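You operate a simulated robot arm through the tools that you are given. There is no shell and no other tool. Be economical: measure what you need, move in short steps, check, and stop when the job is done.

The job below is to be done with a simulated robot arm. You get a single attempt, and the scene is never put back.

JOB
Wind the blue sample roll back, part it and sort it by the tally.
Fine: pass tray if the tally shows no fault, else reject tray; brake back on; leave the tally as it is.

It is judged by the outcome, as a careful person would: the job done as asked, and still so three seconds after it is handed in. It fails if anything else is knocked over, pushed out of place, dropped, spilled or broken.

ROBOT AND FRAMES
A 7-joint arm with a two-finger parallel gripper on a trunk, on a base that drives. Base frame: it is fixed to the floor where the robot stands at the start and does not move with it; the origin is under the middle of the robot, x ahead of it, y to its left, z up. Units: mm, degrees, N and s.
With the tool pointing down near the work surface it reaches from about 380 to 800 mm from the robot's upright axis, wherever it stands. Its first joint turns from -143.0 to 143.0 degrees. Places, roughly: brake lever [700, 0, 900]; crease key [500, -400, 800]; dimmer knob [600, -300, 900]; fray key [500, -400, 800]; hole key [500, -400, 800]; light box switch [600, -300, 900]; stain key [500, -400, 800]; tally clear button [500, -500, 800]. Payload 3 kg.
The tool frame sits at the grasp point between the pads (the TCP): z along the fingers, y along the line on which they close. The tips reach 30 mm beyond it. The gripper opens to 110 mm. The fingers are 20 mm wide and 10 mm thick; the gripper's body (48 by 112 mm) begins 55 mm behind the TCP.
Orientation is that of the tool frame in the base frame, as [roll, pitch, yaw] about the fixed x, y, z axes, in that order (R = Rz(yaw) Ry(pitch) Rx(roll)). With the fingers straight down and closing along the base's y, the tool's x points along the base's -x, its y along +y and its z along -z.

CONTROLS
- The arm moves only by the tool move_arm. Its argument "motion" is text: rows parted by semicolons, each of 7 numbers parted by spaces: the shift along the tool's x, y, z in mm, then the turn, a rotation vector about the tool's x, y, z in degrees, then the opening, from 0 (shut) to 1 (fully open). In form: x y z rx ry rz hand; .... A call has 1 to 12 rows; each row shifts and turns the commanded pose from where the row before left it, along the tool's axes as they then stand. Rows are played at 5 a second. More than 50 mm and 8.6 degrees between two rows, or a gripper value outside its range, and nothing of the call is played. A pose out of reach is approached as far as the arm can. The call stops where the force on the tool passes 40 N (or 10 N more than at its start, if that is more) or the arm is blocked; 0.2 s more then pass. The fingers move at their own pace (about 153 mm/s each) and stop on an object; they squeeze with about 25 N. The grip force told is the motor's: it shows also when the fingers shut on nothing. Time passes only in rows, and 0.2 s behind the last, so rows that do not move let the fingers close. The reply holds the time, the measured pose of the TCP, the force on the tool along the base axes, the opening and the grip force, in the units named above and with some noise, with the torque about the TCP (base axes, N m) and any sound that the robot's microphone picked up.
- Cameras (640 x 400 px; columns grow to the right, rows downward): "scene" is now at [446.6, -383.2, 1348.7]; the picture's right is [0.00, -0.36, -0.93], its down [-0.93, -0.34, 0.13] and it looks along [-0.36, 0.87, -0.34] (base axes); focal length 214 px, centre (320, 200). "wrist" rides on the gripper at [72, 17, -103] in the tool frame; the picture's right is [-0.23, 0.97, 0.00], its down [-0.76, -0.18, -0.62] and it looks along [-0.61, -0.14, 0.78] (tool axes); focal length 222 px, centre (320, 200). There is no depth. A picture from a camera that has moved, and an enlarged one, comes with that camera's place and axes in the base frame and with its lens.
- grab_frame(camera): a new picture of that camera. It takes no simulated time.
- lift_body(by): slides the trunk up (or, below 0, down) by that many mm; the arm and the scene camera ride with it, the base frame stays. It gives what a move gives, with no picture.
- roll_base(legs): drives the robot by 1 to 6 legs, each [ahead, turn to the left] in mm and degrees, along the robot's own axes; the way and the turn of a leg run together, so that a leg with both is an arc; at most 1500 mm and 180 degrees a leg. The arm and the cameras ride along, it lands a little off, and it stops where it bumps. It gives what a move gives.
- pan_tilt(pan, tilt): turns the head with the scene camera to pan (to the left, within 80 degrees either way) and tilt (down, from -29 to 69), counted from straight ahead of the robot. It gives what a move gives.
- enlarge(camera, box): a new picture of the part [left, top, right, bottom] of that camera's present view, enlarged. It takes no simulated time.
- close_job(): hands the job in; it is judged then, once.

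Work in short steps. Places have to be worked out from the pictures, the camera data and where the tool is seen: move nearer, look again, correct. Check each grasp and each placing, and mend what went wrong. You have 120 turns and 90 pictures in all, those below and enlarged ones among them. Open the gripper and draw the arm clear of the work before you hand the job in, unless the task says otherwise; then end with one line.

The tools are called by a JSON object that holds its "method" and its "body". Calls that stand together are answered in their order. move_arm: Moves the arm, as the interface text tells. Its arguments: {"type":"object","properties":{"motion":{"type":"string"}},"required":["motion"]} The other tools are called the same way: lift_body (by) slides the trunk up or down; roll_base (legs) drives the base; pan_tilt (pan, tilt) turns the head that bears the scene camera; grab_frame (camera) takes a picture; enlarge (camera, box) takes an enlarged picture of a part of a camera's view; close_job () hands the job in.

At the start:

```text
clock: 0.0
tool_pos: [371.2, -472.5, 1252.2]
ee_rot: [-180.0, 0.0, -179.8]
contact_force: [0.0, 1.1, 0.1]
moment: [0.0, 0.02, 0.01]
grip_width: 110.3
grasp_force: 0.1
trunk travel left (down, up): [-400.0, 90.0]
robot x, y, heading: [1.5, -11.4, 0.1]
head pan, tilt: [68.9, 21.0]
```

scene: 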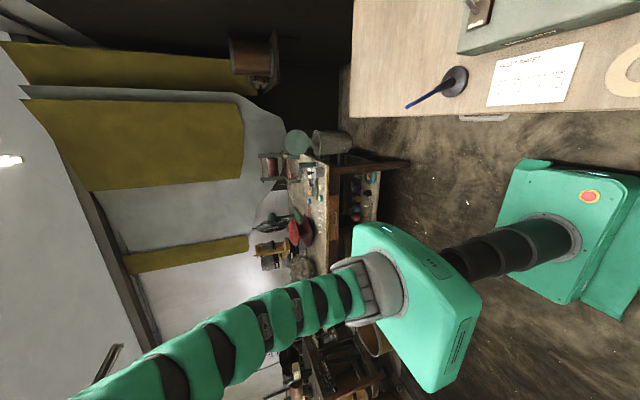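
wrist: 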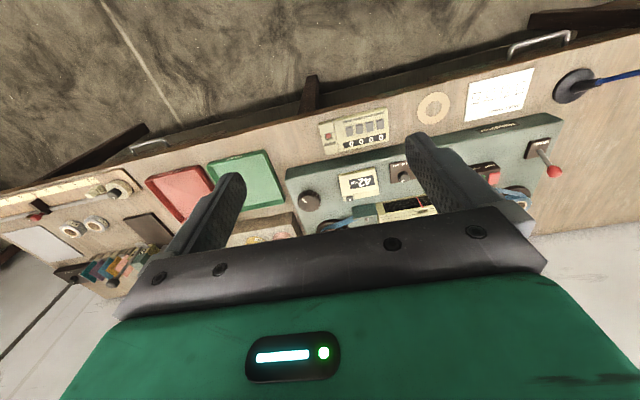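

The head looks to the left and the picture is on its side; the bench is in front. I turn the head towards the bench and look.

{"method": "pan_tilt", "body": {"pan": 20, "tilt": 50}}

{"method": "grab_frame", "body": {"camera": "scene"}}

```text
clock: 1.2
tool_pos: [370.7, -472.5, 1254.8]
ee_rot: [179.9, 0.0, -179.8]
contact_force: [0.3, -0.2, 0.3]
moment: [0.0, 0.0, -0.02]
grip_width: 110.1
grasp_force: 0.0
trunk travel left (down, up): [-400.0, 90.0]
robot x, y, heading: [1.9, -11.8, -0.1]
head pan, tilt: [20.0, 50.0]
```

```text
87 pictures are left
camera scene: at [402.8, -443.6, 1310.3], right [0.0, -0.94, -0.34], down [-0.64, -0.26, 0.72], along [-0.77, 0.22, -0.6], focal length 214 px, centre (320, 200)
```

scene: 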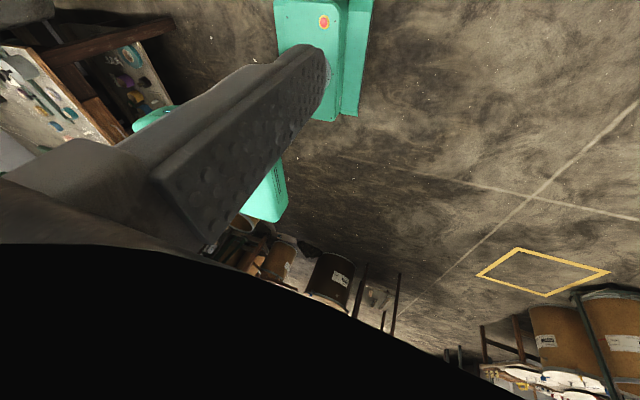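

The reported axes show that "straight ahead" of the head points down here, so a negative tilt swings the view forward to the bench.

{"method": "pan_tilt", "body": {"pan": 0, "tilt": -25}}

{"method": "grab_frame", "body": {"camera": "scene"}}

{"method": "grab_frame", "body": {"camera": "wrist"}}

```text
clock: 2.6
tool_pos: [371.1, -473.1, 1253.7]
ee_rot: [179.9, 0.0, -179.9]
contact_force: [0.3, -0.4, -0.2]
moment: [-0.01, 0.01, 0.01]
grip_width: 109.7
grasp_force: 0.1
trunk travel left (down, up): [-400.0, 90.0]
robot x, y, heading: [1.8, -10.8, 0.1]
head pan, tilt: [0.0, -25.0]
```

```text
86 pictures are left
camera scene: at [516.3, -469.7, 1311.7], right [0.0, -1.0, 0.0], down [-0.91, 0.0, -0.42], along [0.42, 0.0, -0.91], focal length 214 px, centre (320, 200)
```

scene: 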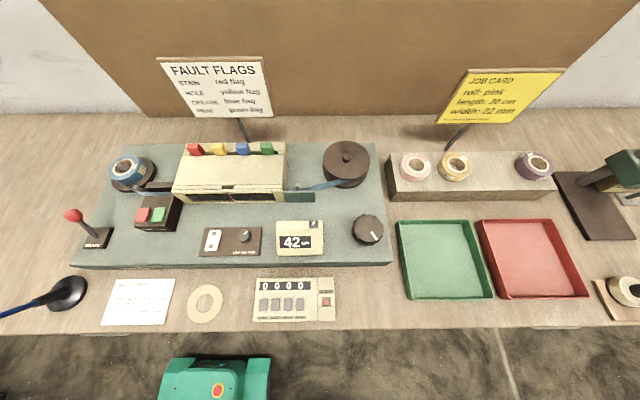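

```text
85 pictures are left
camera wrist: at [298.1, -453.1, 1356.2], right [0.22, 0.97, 0.0], down [0.76, -0.18, 0.62], along [0.61, -0.14, -0.78], focal length 222 px, centre (320, 200)
```

wrist: 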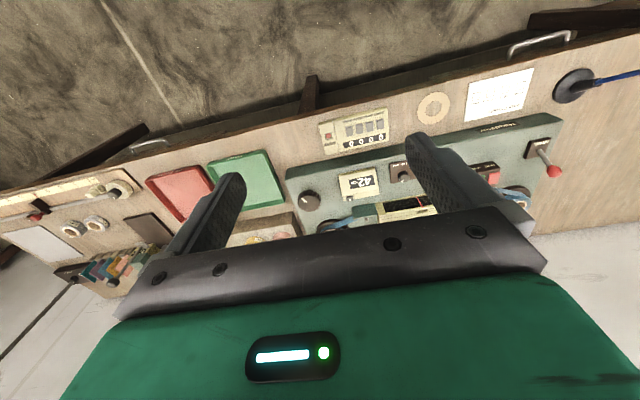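

A good view of the bench now. I enlarge the signs, the sheet and the machine to read them.

{"method": "enlarge", "body": {"camera": "scene", "box": [150, 50, 290, 138]}}

{"method": "enlarge", "body": {"camera": "scene", "box": [430, 60, 570, 148]}}

{"method": "enlarge", "body": {"camera": "scene", "box": [60, 260, 220, 360]}}

{"method": "enlarge", "body": {"camera": "scene", "box": [70, 130, 400, 336]}}

```text
4.55 times, centred on (220, 94) of scene
camera zoom: at [516.3, -469.7, 1311.7], right [0.0, -1.0, 0.0], down [-0.91, 0.0, -0.42], along [0.42, 0.0, -0.91], focal length 975 px, centre (774, 682)
```

zoom: 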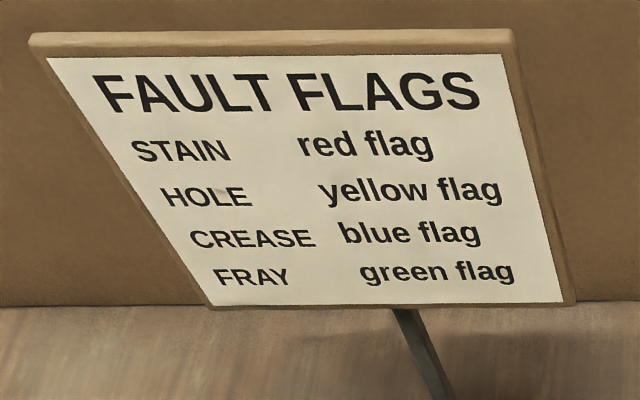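

```text
4.55 times, centred on (500, 104) of scene
camera zoom: at [516.3, -469.7, 1311.7], right [0.0, -1.0, 0.0], down [-0.91, 0.0, -0.42], along [0.42, 0.0, -0.91], focal length 975 px, centre (-498, 636)
```

zoom: 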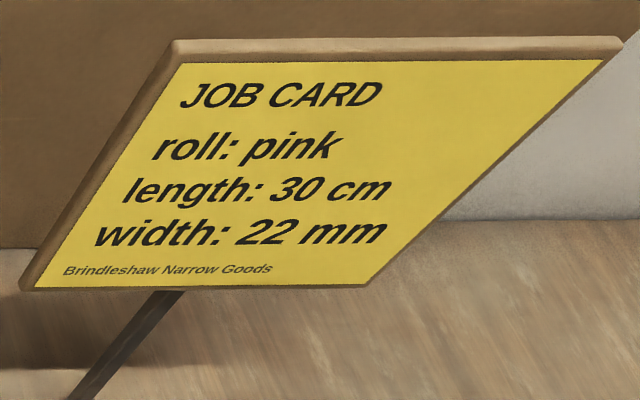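

```text
4.00 times, centred on (140, 310) of scene
camera zoom: at [516.3, -469.7, 1311.7], right [0.0, -1.0, 0.0], down [-0.91, 0.0, -0.42], along [0.42, 0.0, -0.91], focal length 858 px, centre (1040, -240)
```

zoom: 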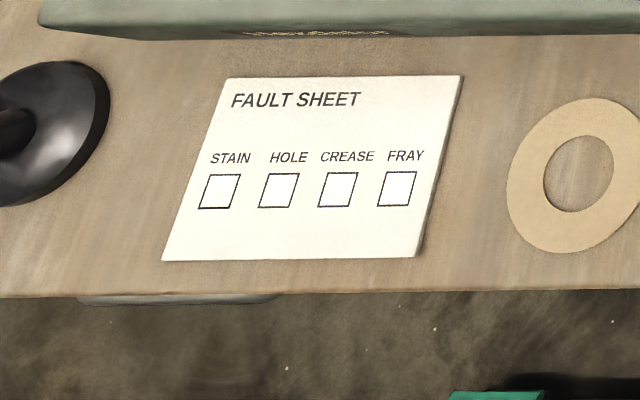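

```text
1.94 times, centred on (235, 233) of scene
camera zoom: at [516.3, -469.7, 1311.7], right [0.0, -1.0, 0.0], down [-0.91, 0.0, -0.42], along [0.42, 0.0, -0.91], focal length 416 px, centre (485, 136)
```

zoom: 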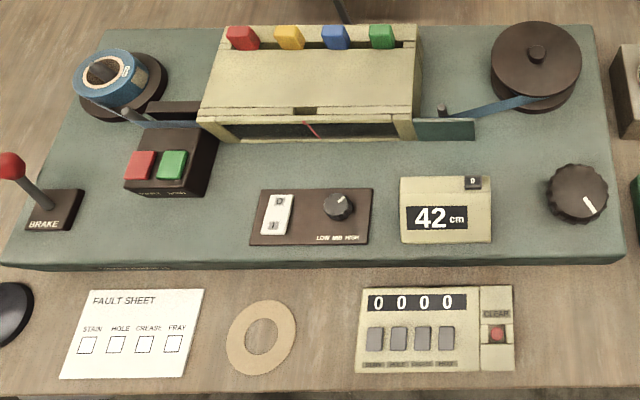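

Tally reads 0000. I look closer at the left spool, buttons, brake, the tally, the knob and the trays.

{"method": "enlarge", "body": {"camera": "scene", "box": [60, 145, 200, 255]}}

{"method": "enlarge", "body": {"camera": "scene", "box": [190, 210, 400, 330]}}

{"method": "enlarge", "body": {"camera": "scene", "box": [280, 130, 400, 250]}}

{"method": "enlarge", "body": {"camera": "scene", "box": [380, 140, 640, 330]}}

```text
3.64 times, centred on (130, 200) of scene
camera zoom: at [516.3, -469.7, 1311.7], right [0.0, -1.0, 0.0], down [-0.91, 0.0, -0.42], along [0.42, 0.0, -0.91], focal length 780 px, centre (1011, 200)
```

zoom: 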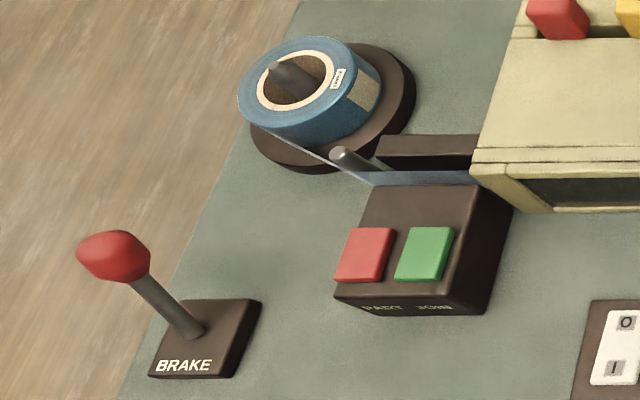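

```text
3.05 times, centred on (295, 270) of scene
camera zoom: at [516.3, -469.7, 1311.7], right [0.0, -1.0, 0.0], down [-0.91, 0.0, -0.42], along [0.42, 0.0, -0.91], focal length 654 px, centre (396, -13)
```

zoom: 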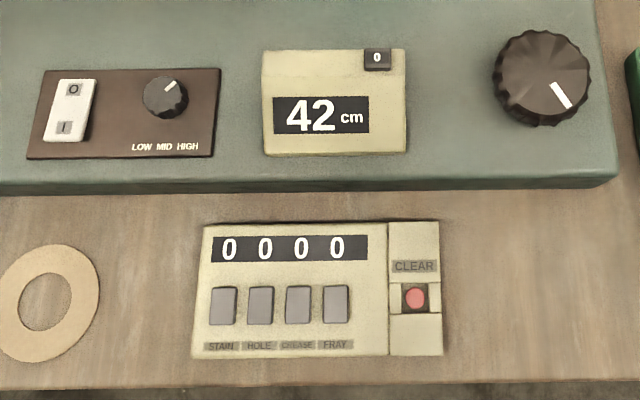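

```text
3.33 times, centred on (340, 190) of scene
camera zoom: at [516.3, -469.7, 1311.7], right [0.0, -1.0, 0.0], down [-0.91, 0.0, -0.42], along [0.42, 0.0, -0.91], focal length 715 px, centre (253, 233)
```

zoom: 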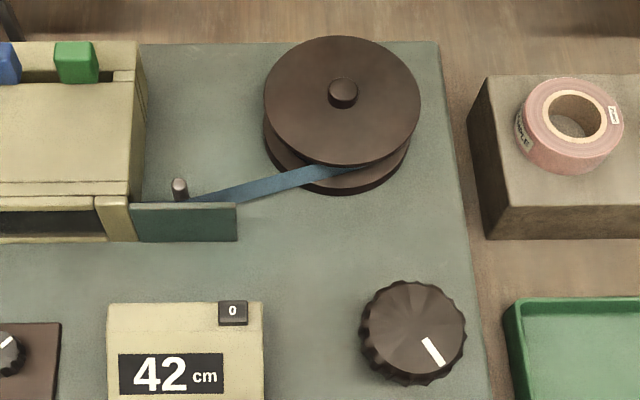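

```text
2.11 times, centred on (510, 235) of scene
camera zoom: at [516.3, -469.7, 1311.7], right [0.0, -1.0, 0.0], down [-0.91, 0.0, -0.42], along [0.42, 0.0, -0.91], focal length 452 px, centre (-80, 126)
```

zoom: 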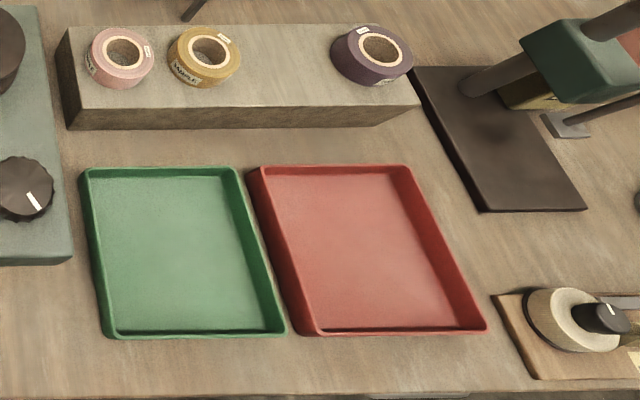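

By triangulating both cameras: brake knob ≈ (661,-5,935), big ribbed knob ≈ (638,-562,912), table ≈ z 830, blue roll ≈ (780,-40), green tray ≈ (597,-741). The tray is out of reach from here, so I drive sideways to about (60,-350), backing away from the bench first.

{"method": "roll_base", "body": {"legs": [[-300, 0], [0, -45], [480, 0], [0, 45], [20, 0]]}}

{"method": "grab_frame", "body": {"camera": "scene"}}

{"method": "grab_frame", "body": {"camera": "wrist"}}

```text
clock: 11.8
tool_pos: [438.9, -808.0, 1254.0]
ee_rot: [180.0, 0.0, -179.2]
contact_force: [0.6, -0.2, -0.7]
moment: [0.05, -0.06, 0.02]
grip_width: 110.0
grasp_force: 0.0
trunk travel left (down, up): [-400.0, 90.0]
robot x, y, heading: [62.3, -376.5, 0.3]
head pan, tilt: [0.0, -25.0]
```

```text
76 pictures are left
camera scene: at [584.2, -805.5, 1311.7], right [0.01, -1.0, 0.0], down [-0.91, -0.01, -0.42], along [0.42, 0.01, -0.91], focal length 214 px, centre (320, 200)
```

scene: 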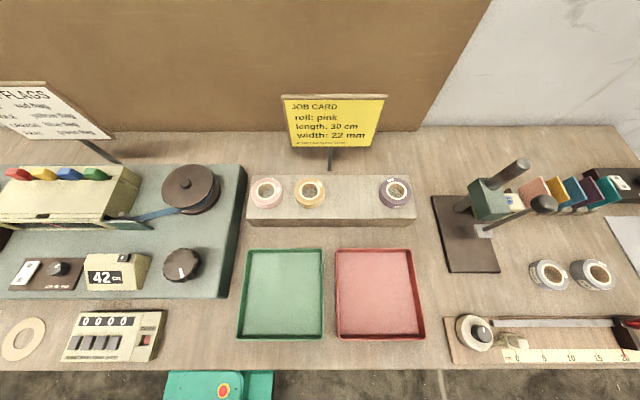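

```text
75 pictures are left
camera wrist: at [365.8, -791.2, 1356.1], right [0.21, 0.98, 0.0], down [0.76, -0.17, 0.62], along [0.61, -0.13, -0.78], focal length 222 px, centre (320, 200)
```

wrist: 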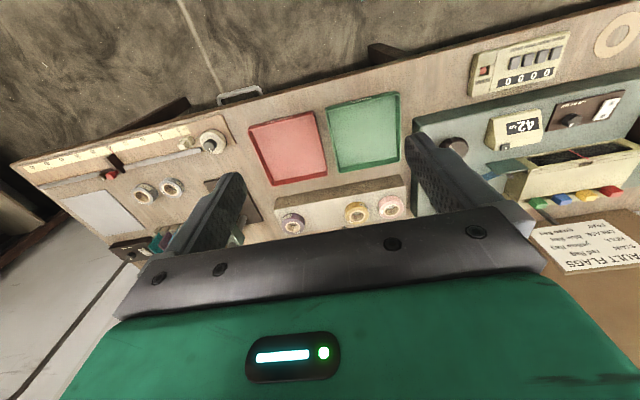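

From the two scene views (336 mm baseline): big knob top ≈ (635,-562,923), table ≈ z 828, tally button ≈ (511,-483,841). Now I carry the arm at height toward the brake at the left.

{"method": "move_arm", "body": {"motion": "-12 48 0 0 0 0 0.5; -12 48 0 0 0 0 0.5; -12 48 0 0 0 0 0.5; -12 48 0 0 0 0 0.5; -12 48 0 0 0 0 0.5; -12 48 0 0 0 0 0.5; -12 48 0 0 0 0 0.5; -12 48 0 0 0 0 0.5; -12 48 0 0 0 0 0.5; -12 48 0 0 0 0 0.5; -12 48 0 0 0 0 0.5; -12 48 0 0 0 0 0.5"}}

{"method": "grab_frame", "body": {"camera": "scene"}}

```text
clock: 14.4
tool_pos: [576.1, -231.6, 1253.4]
ee_rot: [179.9, 0.0, -179.3]
contact_force: [0.4, 0.1, -0.4]
moment: [0.05, 0.04, 0.0]
grip_width: 55.0
grasp_force: 0.1
trunk travel left (down, up): [-400.0, 90.0]
robot x, y, heading: [60.2, -372.8, 0.2]
head pan, tilt: [0.0, -25.0]
```

```text
74 pictures are left
camera scene: at [720.5, -226.9, 1311.7], right [0.01, -1.0, 0.0], down [-0.91, -0.01, -0.42], along [0.42, 0.01, -0.91], focal length 214 px, centre (320, 200)
```

scene: 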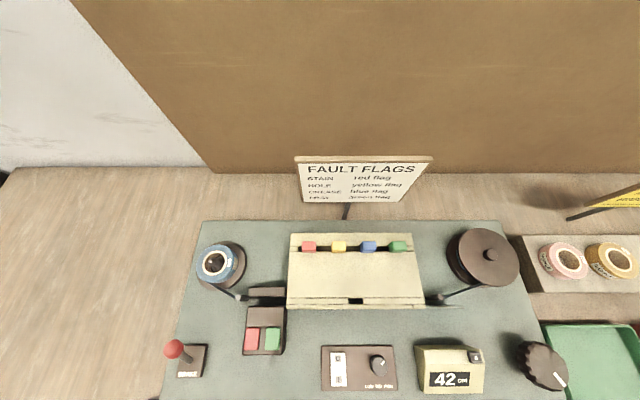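

The scene camera rides on the arm, so it can be aimed with the gripper. I look closer at the brake, flags and roll from here.

{"method": "enlarge", "body": {"camera": "scene", "box": [140, 220, 300, 390]}}

{"method": "enlarge", "body": {"camera": "wrist", "box": [320, 0, 640, 260]}}

```text
2.35 times, centred on (220, 305) of scene
camera zoom: at [720.5, -226.9, 1311.7], right [0.01, -1.0, 0.0], down [-0.91, -0.01, -0.42], along [0.42, 0.01, -0.91], focal length 505 px, centre (555, -47)
```

zoom: 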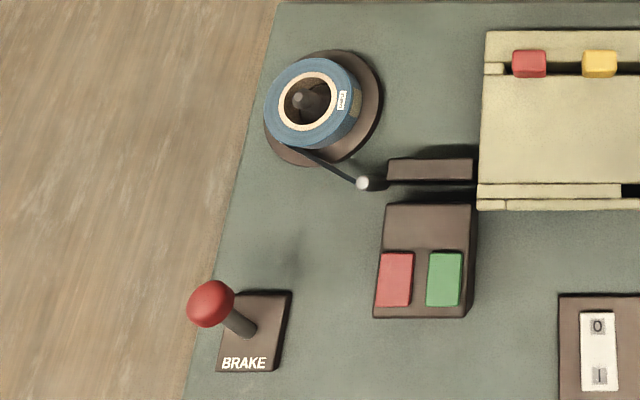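

```text
1.54 times, centred on (480, 130) of wrist
camera zoom: at [502.1, -212.6, 1355.9], right [0.21, 0.98, 0.0], down [0.76, -0.17, 0.62], along [0.61, -0.13, -0.78], focal length 342 px, centre (74, 308)
```

zoom: 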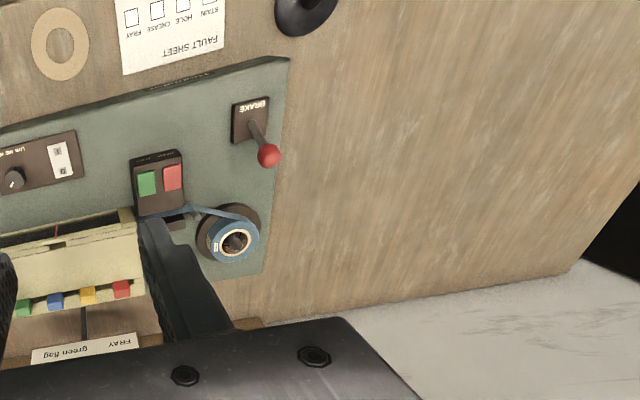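

Brake knob ≈ (655,-18,945), roll core ≈ (780,-30,906) – the roll is at the edge of reach, so I roll the base ahead 60 mm, then bring the tool over the brake.

{"method": "roll_base", "body": {"legs": [[60, 0]]}}

{"method": "move_arm", "body": {"motion": "0 42 30 0 0 0 0.5; 0 42 30 0 0 0 0.5; 0 42 30 0 0 0 0.5; 0 42 30 0 0 0 0.5; 0 42 30 0 0 0 0.5"}}

{"method": "pan_tilt", "body": {"pan": 0, "tilt": 30}}

{"method": "grab_frame", "body": {"camera": "scene"}}

{"method": "grab_frame", "body": {"camera": "wrist"}}

```text
clock: 15.3
tool_pos: [636.1, -231.7, 1252.8]
ee_rot: [-180.0, 0.0, -179.3]
contact_force: [0.2, -0.2, -0.2]
moment: [0.01, -0.01, -0.03]
grip_width: 54.8
grasp_force: 0.0
trunk travel left (down, up): [-400.0, 90.0]
robot x, y, heading: [123.8, -379.4, 0.3]
head pan, tilt: [0.0, -25.0]
```

```text
refused: row 1 steps farther than a row can; nothing moved
```

```text
clock: 16.6
tool_pos: [636.7, -230.1, 1253.8]
ee_rot: [180.0, 0.0, -179.2]
contact_force: [-0.1, -0.1, -0.4]
moment: [-0.02, -0.03, 0.03]
grip_width: 55.2
grasp_force: 0.0
trunk travel left (down, up): [-400.0, 90.0]
robot x, y, heading: [125.2, -372.6, 0.4]
head pan, tilt: [0.0, 30.0]
```

```text
71 pictures are left
camera scene: at [697.0, -228.1, 1292.3], right [0.01, -1.0, 0.0], down [-0.87, -0.01, 0.5], along [-0.5, -0.01, -0.87], focal length 214 px, centre (320, 200)
```

scene: 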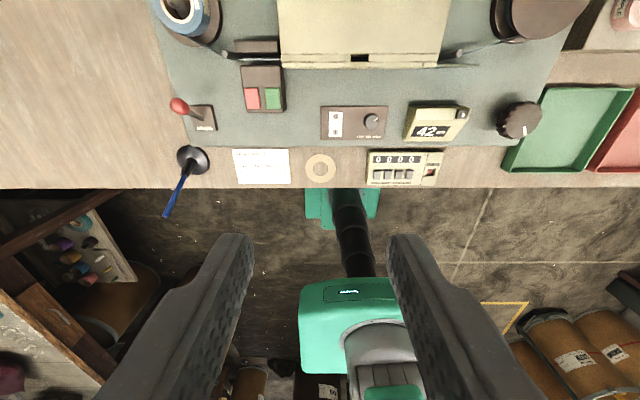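

```text
70 pictures are left
camera wrist: at [562.6, -212.6, 1356.1], right [0.21, 0.98, 0.0], down [0.76, -0.17, 0.62], along [0.61, -0.13, -0.78], focal length 222 px, centre (320, 200)
```

wrist: 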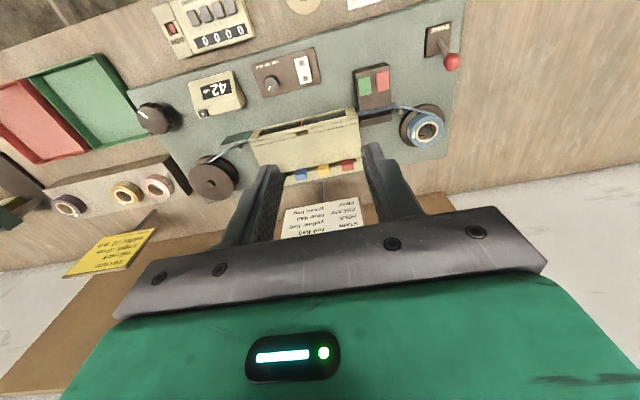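

Fingers and brake are both visible now. Knob ≈ (656,-21,945). I approach over it at a safe height.

{"method": "move_arm", "body": {"motion": "-4 40 25 0 0 0 0.5; -4 40 25 0 0 0 0.5; -4 40 25 0 0 0 0.5; -4 40 25 0 0 0 0.5; -4 40 25 0 0 0 0.5; 0 8 25 0 0 0 0.5; 0 0 0 0 0 0 0.5"}}

{"method": "grab_frame", "body": {"camera": "scene"}}

{"method": "grab_frame", "body": {"camera": "wrist"}}

```text
clock: 18.2
tool_pos: [653.8, -23.2, 1103.0]
ee_rot: [179.9, -0.1, -179.2]
contact_force: [-0.3, -0.2, 0.4]
moment: [0.01, 0.03, 0.06]
grip_width: 54.9
grasp_force: 0.0
trunk travel left (down, up): [-400.0, 90.0]
robot x, y, heading: [126.2, -375.4, 0.6]
head pan, tilt: [0.0, 30.0]
```

```text
69 pictures are left
camera scene: at [714.2, -20.0, 1141.2], right [0.01, -1.0, 0.0], down [-0.87, -0.01, 0.5], along [-0.5, -0.01, -0.87], focal length 214 px, centre (320, 200)
```

scene: 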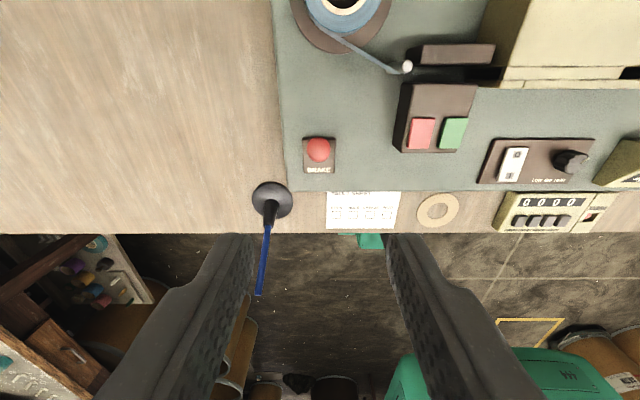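

```text
68 pictures are left
camera wrist: at [580.0, -4.5, 1205.0], right [0.21, 0.98, 0.0], down [0.76, -0.17, 0.62], along [0.61, -0.13, -0.78], focal length 222 px, centre (320, 200)
```

wrist: 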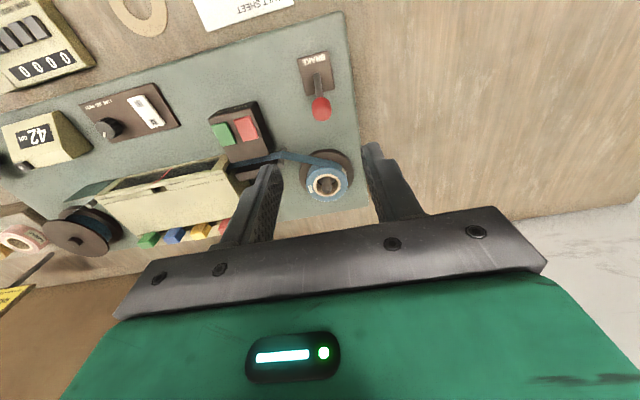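

Both views place the knob at ≈ (654,-19,945). Straight down with the fingers either side of it, then look.

{"method": "move_arm", "body": {"motion": "0 4 40 0 0 0 0.5; 0 0 40 0 0 0 0.5; 0 0 40 0 0 0 0.5; 0 0 35 0 0 0 0.5; 0 0 0 0 0 0 0.5"}}

{"method": "grab_frame", "body": {"camera": "scene"}}

{"method": "grab_frame", "body": {"camera": "wrist"}}

```text
clock: 19.4
tool_pos: [652.8, -20.0, 948.2]
ee_rot: [-179.9, 0.1, -179.2]
contact_force: [0.8, -0.9, 0.3]
moment: [0.01, 0.02, -0.03]
grip_width: 54.9
grasp_force: 0.0
trunk travel left (down, up): [-400.0, 90.0]
robot x, y, heading: [125.7, -374.9, 0.2]
head pan, tilt: [0.0, 30.0]
```

```text
67 pictures are left
camera scene: at [714.3, -16.3, 986.5], right [0.01, -1.0, 0.0], down [-0.87, -0.01, 0.5], along [-0.5, -0.01, -0.87], focal length 214 px, centre (320, 200)
```

scene: 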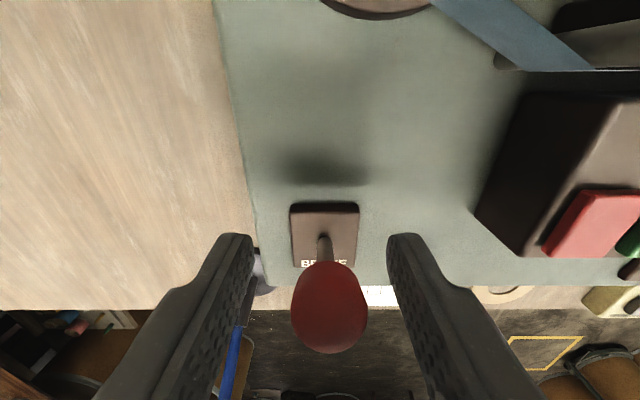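

```text
66 pictures are left
camera wrist: at [579.9, -0.9, 1050.3], right [0.21, 0.98, 0.0], down [0.76, -0.17, 0.62], along [0.61, -0.13, -0.78], focal length 222 px, centre (320, 200)
```

wrist: 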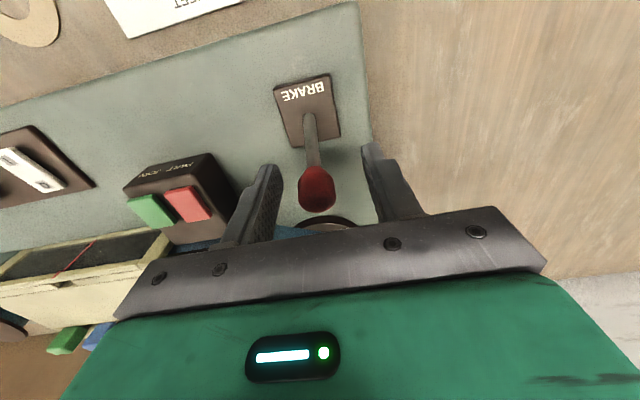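

The knob sits between the fingers at TCP height. I close on it and pull it gently toward the robot, watching the force.

{"method": "move_arm", "body": {"motion": "0 0 0 0 0 0 0.1; 0 0 0 0 0 0 0.1; 0 0 0 0 0 0 0.1; 10 0 -1 0 0 0 0.1; 10 0 -1 0 0 0 0.1; 10 0 0 0 0 0 0.1"}}

{"method": "grab_frame", "body": {"camera": "scene"}}

```text
clock: 20.8
tool_pos: [622.8, -22.4, 949.8]
ee_rot: [180.0, -0.1, -179.2]
contact_force: [10.2, -34.7, 7.4]
moment: [-0.33, -0.59, -0.36]
grip_width: 20.3
grasp_force: 44.9
trunk travel left (down, up): [-400.0, 90.0]
robot x, y, heading: [123.7, -375.2, 0.3]
head pan, tilt: [0.0, 30.0]
```

```text
65 pictures are left
camera scene: at [684.0, -19.2, 989.2], right [0.01, -1.0, 0.0], down [-0.86, -0.01, 0.5], along [-0.5, -0.01, -0.86], focal length 214 px, centre (320, 200)
```

scene: 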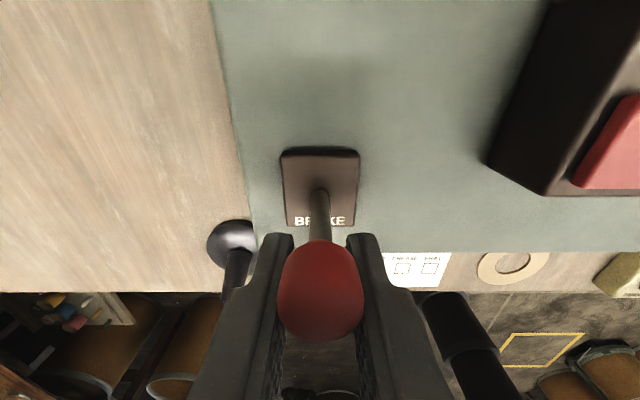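

The lever follows, with a side load saying the knob is slightly to −y. I shift a bit and pull on.

{"method": "move_arm", "body": {"motion": "0 -3 0 0 0 0 0.1; 8 0 0 0 0 0 0.1; 8 0 1 0 0 0 0.1; 8 0 1 0 0 0 0.1"}}

{"method": "grab_frame", "body": {"camera": "scene"}}

```text
clock: 21.8
tool_pos: [599.3, -22.7, 948.3]
ee_rot: [-180.0, 0.0, -179.2]
contact_force: [-0.5, 0.3, -0.7]
moment: [-0.02, 0.01, 0.02]
grip_width: 10.9
grasp_force: 0.1
trunk travel left (down, up): [-400.0, 90.0]
robot x, y, heading: [124.2, -374.8, 0.4]
head pan, tilt: [0.0, 30.0]
```

```text
64 pictures are left
camera scene: at [659.7, -18.9, 987.5], right [0.01, -1.0, 0.0], down [-0.87, -0.01, 0.5], along [-0.5, -0.01, -0.87], focal length 214 px, centre (320, 200)
```

scene: 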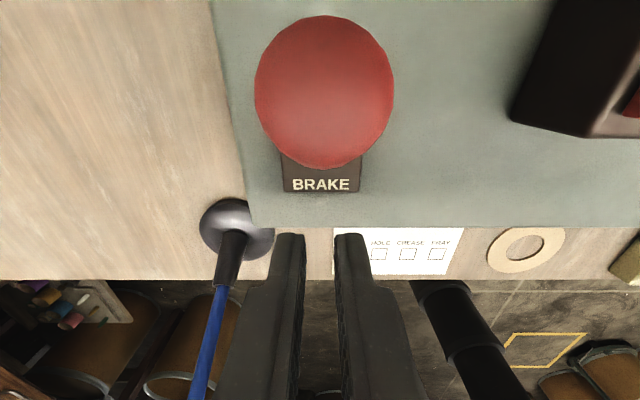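

The knob slipped out and the lever sprang back to its old position. I will instead push it from behind with closed fingers: up, over, down behind the knob.

{"method": "move_arm", "body": {"motion": "0 0 -40 0 0 0 0; 0 0 -30 0 0 0 0; -45 0 0 0 0 0 0; -45 1 0 0 0 0 0; 0 0 32 0 0 0 0; 0 0 32 0 0 0 0; 0 0 0 0 0 0 0"}}

{"method": "grab_frame", "body": {"camera": "wrist"}}

```text
clock: 23.4
tool_pos: [688.6, -21.5, 955.4]
ee_rot: [-180.0, 0.1, -179.2]
contact_force: [-0.5, 1.0, -0.7]
moment: [-0.01, 0.02, 0.02]
grip_width: 0.0
grasp_force: 25.2
trunk travel left (down, up): [-400.0, 90.0]
robot x, y, heading: [123.1, -376.1, 0.4]
head pan, tilt: [0.0, 30.0]
```

```text
63 pictures are left
camera wrist: at [615.6, -2.3, 1057.7], right [0.21, 0.98, 0.0], down [0.76, -0.17, 0.62], along [0.61, -0.13, -0.78], focal length 222 px, centre (320, 200)
```

wrist: 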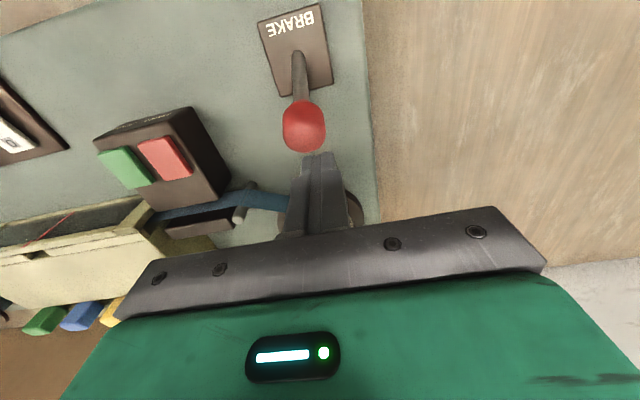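

Fingers are behind the knob. Push toward the robot in small steps.

{"method": "move_arm", "body": {"motion": "10 0 0 0 0 0 0; 10 0 0 0 0 0 0; 10 0 0 0 0 0 0; 10 0 0 0 0 0 0; 10 0 0 0 0 0 0; 8 0 0 0 0 0 0; 6 0 0 0 0 0 0"}}

{"method": "grab_frame", "body": {"camera": "wrist"}}

```text
clock: 25.0
tool_pos: [627.6, -22.2, 954.1]
ee_rot: [179.9, 0.0, -179.2]
contact_force: [22.4, -0.5, 3.0]
moment: [0.08, -0.58, 0.04]
grip_width: 0.0
grasp_force: 25.1
trunk travel left (down, up): [-400.0, 90.0]
robot x, y, heading: [123.5, -376.6, 0.4]
head pan, tilt: [0.0, 30.0]
```

```text
62 pictures are left
camera wrist: at [554.2, -3.1, 1056.8], right [0.22, 0.98, 0.0], down [0.76, -0.17, 0.62], along [0.61, -0.13, -0.78], focal length 222 px, centre (320, 200)
```

wrist: 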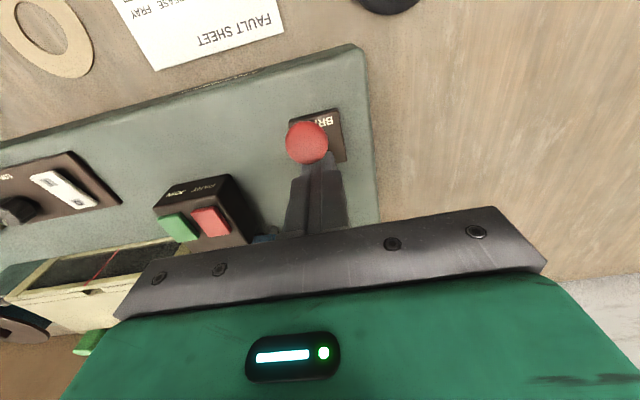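

Knob is well past upright and still loaded; a little more, then see whether it stays.

{"method": "move_arm", "body": {"motion": "4 0 0 0 0 0 0; 4 0 0 0 0 0 0; 4 0 0 0 0 0 0; 0 0 0 0 0 0 0; -15 0 0 0 0 0 0; 0 0 -40 0 0 0 0; 0 0 -40 0 0 0 0"}}

{"method": "grab_frame", "body": {"camera": "wrist"}}

```text
clock: 25.4
tool_pos: [626.5, -20.8, 956.4]
ee_rot: [179.7, 0.6, -179.3]
contact_force: [10.1, 1.6, 5.9]
moment: [-0.1, -0.25, 0.01]
grip_width: 0.3
grasp_force: 25.3
trunk travel left (down, up): [-400.0, 90.0]
robot x, y, heading: [126.9, -370.0, 0.2]
head pan, tilt: [0.0, 30.0]
stopped in row 2: the force on the tool passed its limit at 44 N (the readings are from after the stop); the commanded pose is now the measured one
```

```text
61 pictures are left
camera wrist: at [552.4, -3.0, 1058.6], right [0.22, 0.98, 0.01], down [0.76, -0.17, 0.63], along [0.62, -0.13, -0.78], focal length 222 px, centre (320, 200)
```

wrist: 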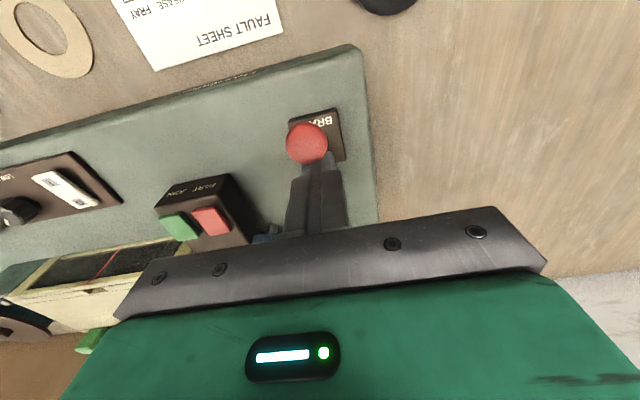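

The lever is at its end stop. Draw back and up and see where it stays.

{"method": "move_arm", "body": {"motion": "-15 0 0 0 0 0 0; 0 0 -40 0 0 0 0; 0 0 -40 0 0 0 0; 0 0 -40 0 0 0 0; 0 0 0 0 0 0 0"}}

{"method": "grab_frame", "body": {"camera": "wrist"}}

{"method": "grab_frame", "body": {"camera": "scene"}}

```text
clock: 26.6
tool_pos: [638.3, -22.4, 1075.6]
ee_rot: [179.8, 0.5, -179.3]
contact_force: [0.2, -0.2, 0.2]
moment: [-0.01, 0.02, -0.06]
grip_width: 0.0
grasp_force: 25.2
trunk travel left (down, up): [-400.0, 90.0]
robot x, y, heading: [121.9, -373.5, 0.6]
head pan, tilt: [0.0, 30.0]
```

```text
60 pictures are left
camera wrist: at [565.3, -3.8, 1179.3], right [0.22, 0.98, 0.0], down [0.76, -0.17, 0.63], along [0.61, -0.13, -0.78], focal length 222 px, centre (320, 200)
```

wrist: 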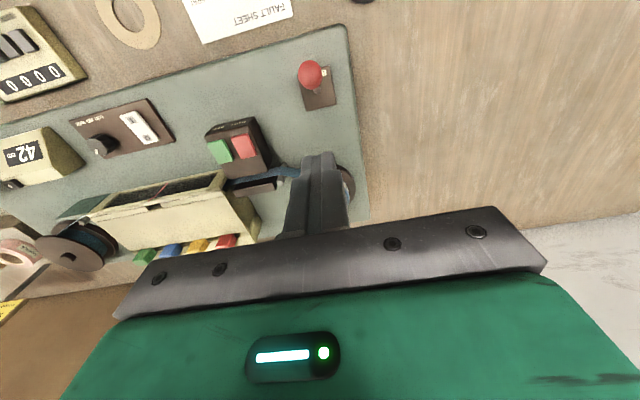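

```text
59 pictures are left
camera scene: at [700.1, -19.3, 1116.5], right [0.01, -1.0, 0.0], down [-0.87, -0.01, 0.49], along [-0.49, 0.0, -0.87], focal length 214 px, centre (320, 200)
```

scene: 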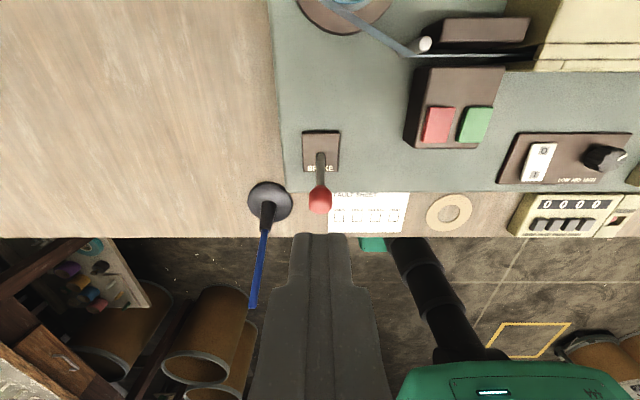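

The lever stays over on the near side – released. Now over to the winding knob with the hand open.

{"method": "move_arm", "body": {"motion": "0 -49 0 0 0 0 1; 0 -49 0 0 0 0 1; 0 -49 0 0 0 0 1; 0 -49 0 0 0 0 1; 0 -49 0 0 0 0 1; 0 -49 0 0 0 0 1; 0 -49 0 0 0 0 1; 0 -49 0 0 0 0 1; 0 -49 0 0 0 0 1; 0 -49 0 0 0 0 1; 0 -49 0 0 0 0 1; 0 0 0 0 0 0 1"}}

{"method": "grab_frame", "body": {"camera": "scene"}}

{"method": "grab_frame", "body": {"camera": "wrist"}}

```text
clock: 29.2
tool_pos: [645.9, -561.5, 1073.9]
ee_rot: [179.8, 0.3, -179.3]
contact_force: [-0.2, -0.3, -0.1]
moment: [0.02, -0.01, 0.03]
grip_width: 110.1
grasp_force: 0.0
trunk travel left (down, up): [-400.0, 90.0]
robot x, y, heading: [124.2, -372.8, 0.4]
head pan, tilt: [0.0, 30.0]
```

```text
58 pictures are left
camera scene: at [706.6, -557.6, 1113.6], right [0.01, -1.0, 0.0], down [-0.87, -0.01, 0.49], along [-0.49, 0.0, -0.87], focal length 214 px, centre (320, 200)
```

scene: 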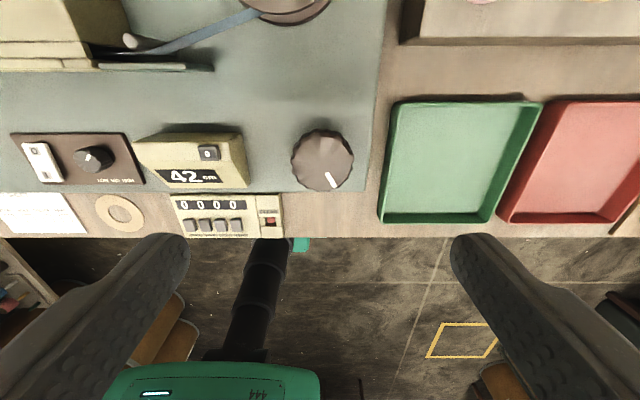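

```text
57 pictures are left
camera wrist: at [571.8, -542.2, 1176.4], right [0.22, 0.98, 0.0], down [0.76, -0.17, 0.63], along [0.61, -0.13, -0.78], focal length 222 px, centre (320, 200)
```

wrist: 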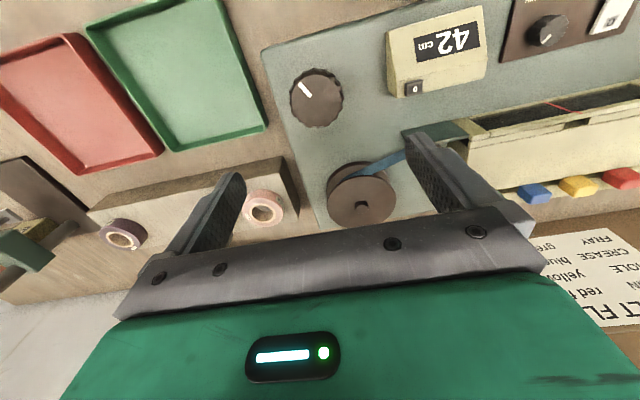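

Knob centre ≈ (638,-559), top ≈ 905–920, plate ≈ 860. I close partly (80 mm), centre and descend to just over it, then check.

{"method": "move_arm", "body": {"motion": "8 2 0 0 0 0 0.75; 0 0 45 0 0 0 0.75; 0 0 45 0 0 0 0.75; 0 0 30 0 0 0 0.75; 0 0 0 0 0 0 0.75"}}

{"method": "grab_frame", "body": {"camera": "scene"}}

{"method": "grab_frame", "body": {"camera": "wrist"}}

```text
clock: 30.4
tool_pos: [639.5, -559.3, 951.9]
ee_rot: [179.8, 0.4, -179.3]
contact_force: [0.0, 0.0, -0.3]
moment: [-0.01, 0.03, 0.0]
grip_width: 82.7
grasp_force: 0.0
trunk travel left (down, up): [-400.0, 90.0]
robot x, y, heading: [124.3, -381.9, 0.6]
head pan, tilt: [0.0, 30.0]
```

```text
56 pictures are left
camera scene: at [700.1, -555.6, 992.6], right [0.01, -1.0, 0.0], down [-0.87, -0.01, 0.49], along [-0.49, 0.0, -0.87], focal length 214 px, centre (320, 200)
```

scene: 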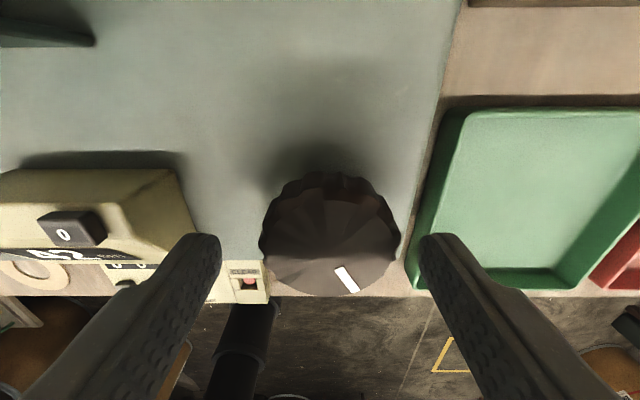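

```text
55 pictures are left
camera wrist: at [565.3, -540.2, 1055.3], right [0.22, 0.98, 0.0], down [0.76, -0.17, 0.63], along [0.62, -0.13, -0.78], focal length 222 px, centre (320, 200)
```

wrist: 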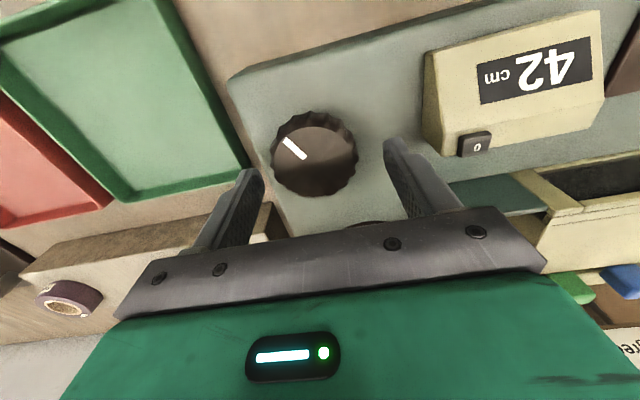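

Knob top ≈ (636,-559,920). Down to TCP z ≈ 905 so the pads straddle the knob, then close on it.

{"method": "move_arm", "body": {"motion": "3 0 25 0 0 0 0.75; 0 0 22 0 0 0 0.75; 0 0 0 0 0 0 0.75; 0 0 0 0 0 0 0.3; 0 0 0 0 0 0 0.3; 0 0 0 0 0 0 0.3"}}

{"method": "grab_frame", "body": {"camera": "wrist"}}

```text
clock: 31.4
tool_pos: [636.4, -562.0, 909.4]
ee_rot: [-180.0, 0.6, -179.3]
contact_force: [-8.1, -14.0, 10.6]
moment: [0.12, 0.74, 0.03]
grip_width: 56.9
grasp_force: 23.8
trunk travel left (down, up): [-400.0, 90.0]
robot x, y, heading: [125.8, -377.6, 0.5]
head pan, tilt: [0.0, 30.0]
stopped in row 4: the force on the tool passed its limit at 52 N (the readings are from after the stop); the commanded pose is now the measured one
```

```text
54 pictures are left
camera wrist: at [561.4, -543.6, 1012.0], right [0.22, 0.98, 0.0], down [0.76, -0.17, 0.63], along [0.62, -0.13, -0.77], focal length 222 px, centre (320, 200)
```

wrist: 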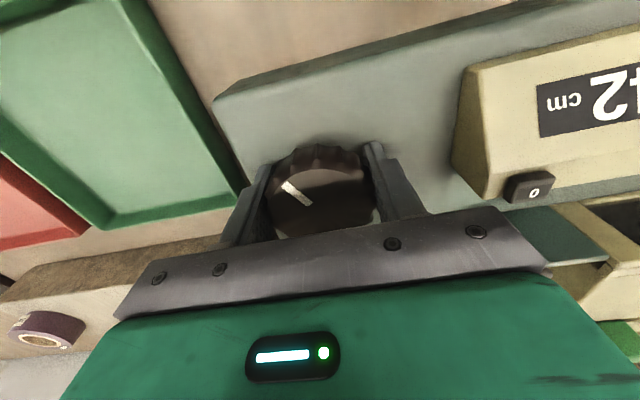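

The knob is gripped (57 mm wide). I try a 40° turn one way and look at the counter.

{"method": "move_arm", "body": {"motion": "0 -1.5 0 0 0 0 0.4; 0 0 0 0 0 8 0.4; 0 0 0 0 0 8 0.4; 0 0 0 0 0 8 0.4; 0 0 0 0 0 8 0.4; 0 0 0 0 0 8 0.4; 0 0 0 0 0 0 0.4"}}

{"method": "grab_frame", "body": {"camera": "wrist"}}

```text
clock: 33.0
tool_pos: [638.2, -561.9, 911.3]
ee_rot: [179.5, 0.6, 140.6]
contact_force: [2.9, 1.9, 19.5]
moment: [-1.35, 0.3, -0.09]
grip_width: 57.0
grasp_force: 45.6
trunk travel left (down, up): [-400.0, 90.0]
robot x, y, heading: [126.7, -372.7, 0.1]
head pan, tilt: [0.0, 30.0]
```

```text
53 pictures are left
camera wrist: at [590.0, -500.0, 1012.5], right [0.79, 0.61, 0.01], down [0.47, -0.62, 0.63], along [0.39, -0.5, -0.78], focal length 222 px, centre (320, 200)
```

wrist: 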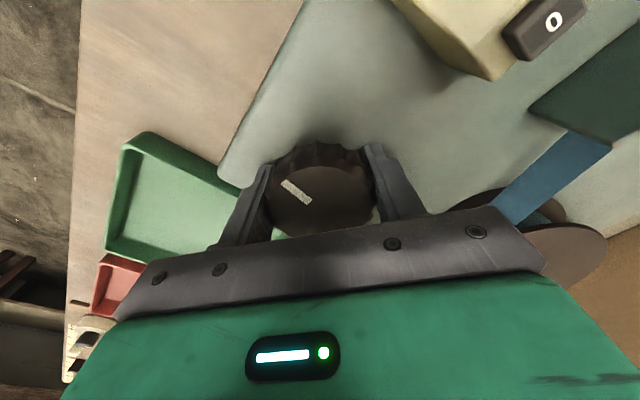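

The knob turned. The counter is out of this view; I check with the scene camera.

{"method": "grab_frame", "body": {"camera": "scene"}}

```text
52 pictures are left
camera scene: at [683.7, -598.6, 950.1], right [-0.64, -0.77, -0.01], down [-0.68, 0.55, 0.49], along [-0.37, 0.32, -0.87], focal length 214 px, centre (320, 200)
```

scene: 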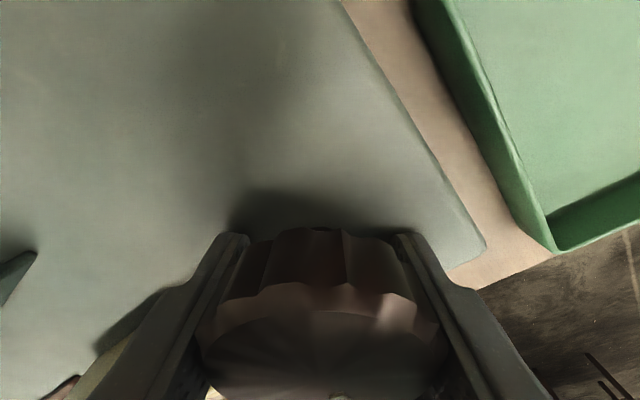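

I open, turn the hand back 40° and read the counter.

{"method": "move_arm", "body": {"motion": "0 0 0 0 0 0 0.75; 0 0 0 0 0 0 0.75; 0 0 0 0 0 -8 0.75; 0 0 0 0 0 -8 0.75; 0 0 0 0 0 -8 0.75; 0 0 0 0 0 -8 0.75; 0 0 0 0 0 -8 0.75; 0 0 0 0 0 0 0.75"}}

{"method": "grab_frame", "body": {"camera": "wrist"}}

```text
clock: 33.8
tool_pos: [634.9, -559.0, 910.0]
ee_rot: [179.5, 0.3, 146.1]
contact_force: [-4.5, 4.9, 13.2]
moment: [-0.35, 0.57, -0.37]
grip_width: 82.1
grasp_force: 0.2
trunk travel left (down, up): [-400.0, 90.0]
robot x, y, heading: [123.5, -373.9, 0.2]
head pan, tilt: [0.0, 30.0]
stopped in row 3: the force on the tool passed its limit at 42 N (the readings are from after the stop); the commanded pose is now the measured one
```

```text
51 pictures are left
camera wrist: at [582.6, -503.2, 1012.9], right [0.73, 0.68, 0.01], down [0.53, -0.57, 0.63], along [0.43, -0.45, -0.78], focal length 222 px, centre (320, 200)
```

wrist: 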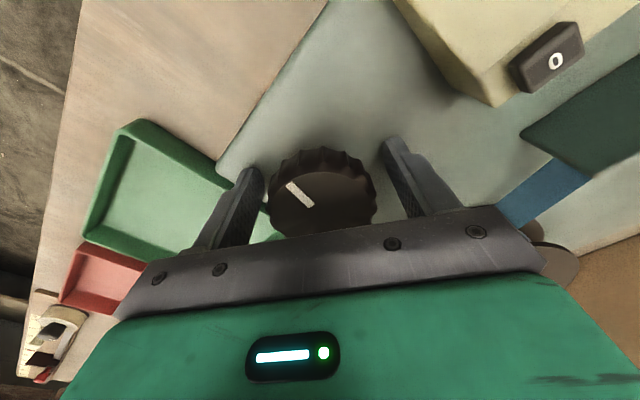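

Upward force: the fingertips rub on the plate (top ≈ 880). I raise 8 mm and turn back.

{"method": "move_arm", "body": {"motion": "0 0 -8 0 0 0 0.75; 0 0 0 0 0 -7 0.75; 0 0 0 0 0 -7 0.75; 0 0 0 0 0 -7 0.75; 0 0 0 0 0 -7 0.75; 0 0 0 0 0 -7 0.75; 0 0 0 0 0 0 0.75"}}

{"method": "grab_frame", "body": {"camera": "wrist"}}

```text
clock: 35.4
tool_pos: [635.5, -560.0, 917.6]
ee_rot: [179.8, 0.6, -178.8]
contact_force: [0.2, -0.7, 0.2]
moment: [0.0, 0.03, -0.02]
grip_width: 82.6
grasp_force: 0.0
trunk travel left (down, up): [-400.0, 90.0]
robot x, y, heading: [122.9, -373.8, 0.6]
head pan, tilt: [0.0, 30.0]
```

```text
50 pictures are left
camera wrist: at [561.5, -543.1, 1019.6], right [0.21, 0.98, 0.0], down [0.76, -0.16, 0.63], along [0.62, -0.13, -0.78], focal length 222 px, centre (320, 200)
```

wrist: 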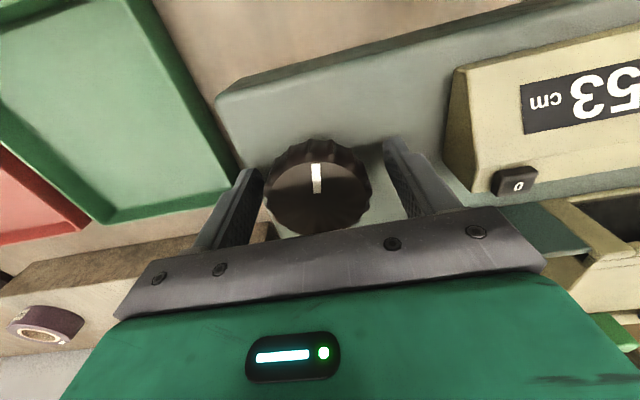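

Clockwise went to 53 cm, so the wind-back is anticlockwise (about 0.27 cm/°; ≈193° to go). I pre-turn the open hand +48°, then grip and wind back in stages.

{"method": "move_arm", "body": {"motion": "0 0 0 0 0 8 0.75; 0 0 0 0 0 8 0.75; 0 0 0 0 0 8 0.75; 0 0 0 0 0 8 0.75; 0 0 0 0 0 8 0.75; 0 0 0 0 0 8 0.75; 0 0 0 0 0 0 0.45; 0 0 0 0 0 0 0.45; 0 0 0 0 0 0 0.45"}}

{"method": "move_arm", "body": {"motion": "0 0 0 0 0 -8 0.45; 0 0 0 0 0 -8 0.45; 0 0 0 0 0 -8 0.45; 0 0 0 0 0 -8 0.45; 0 0 0 0 0 -8 0.45; 0 0 0 0 0 -8 0.45; 0 0 0 0 0 -8 0.45; 0 0 0 0 0 -8 0.45; 0 0 0 0 0 0 0.45"}}

{"method": "grab_frame", "body": {"camera": "wrist"}}

```text
clock: 37.4
tool_pos: [637.1, -559.1, 917.5]
ee_rot: [179.5, 0.2, 133.1]
contact_force: [2.4, 3.3, 0.8]
moment: [0.36, 0.13, 0.01]
grip_width: 57.7
grasp_force: 45.4
trunk travel left (down, up): [-400.0, 90.0]
robot x, y, heading: [124.5, -380.6, 0.5]
head pan, tilt: [0.0, 30.0]
```

```text
clock: 39.4
tool_pos: [635.8, -562.9, 917.0]
ee_rot: [179.8, 0.5, -162.8]
contact_force: [-9.8, -31.3, -7.1]
moment: [-0.89, 0.37, -0.08]
grip_width: 57.9
grasp_force: 44.9
trunk travel left (down, up): [-400.0, 90.0]
robot x, y, heading: [122.4, -375.3, 0.3]
head pan, tilt: [0.0, 30.0]
```

```text
49 pictures are left
camera wrist: at [559.7, -566.1, 1019.7], right [-0.07, 1.0, 0.0], down [0.77, 0.05, 0.63], along [0.63, 0.05, -0.78], focal length 222 px, centre (320, 200)
```

wrist: 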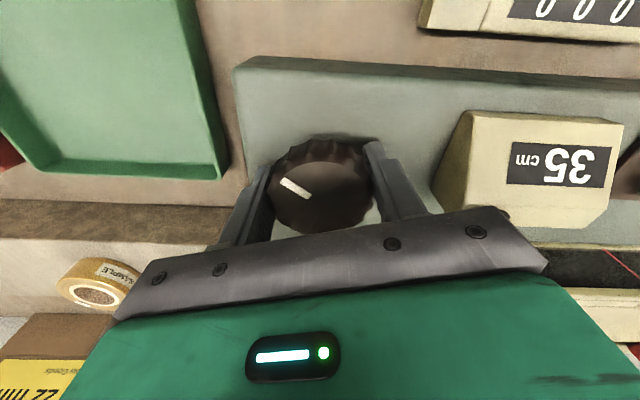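

35 cm and falling. I ease the side load 2 mm and wind on.

{"method": "move_arm", "body": {"motion": "0 -2 0 0 0 -8 0.45; 0 0 0 0 0 -8 0.45; 0 0 0 0 0 -8 0.45; 0 0 0 0 0 -8 0.45; 0 0 0 0 0 -8 0.45; 0 0 0 0 0 -8 0.45; 0 0 0 0 0 -8 0.45; 0 0 0 0 0 -8 0.45; 0 0 0 0 0 0 0.45"}}

{"method": "grab_frame", "body": {"camera": "wrist"}}

```text
clock: 41.4
tool_pos: [637.5, -563.0, 917.5]
ee_rot: [-179.4, 0.4, -98.7]
contact_force: [5.5, -25.5, 3.5]
moment: [0.01, -0.08, 0.04]
grip_width: 57.8
grasp_force: 45.7
trunk travel left (down, up): [-400.0, 90.0]
robot x, y, heading: [125.1, -378.2, 0.2]
head pan, tilt: [0.0, 30.0]
```

```text
48 pictures are left
camera wrist: at [608.1, -630.7, 1019.9], right [-0.93, 0.37, -0.01], down [0.28, 0.72, 0.63], along [0.24, 0.58, -0.78], focal length 222 px, centre (320, 200)
```

wrist: 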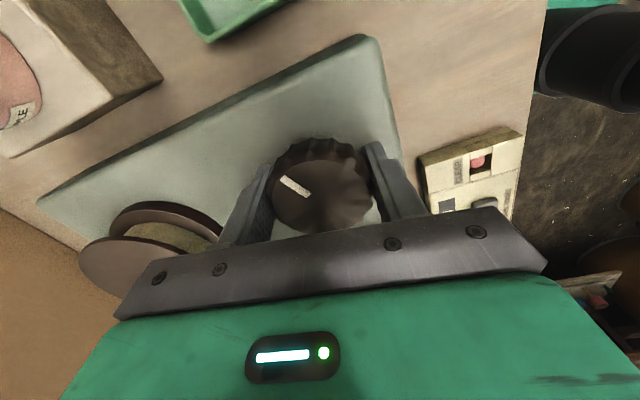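

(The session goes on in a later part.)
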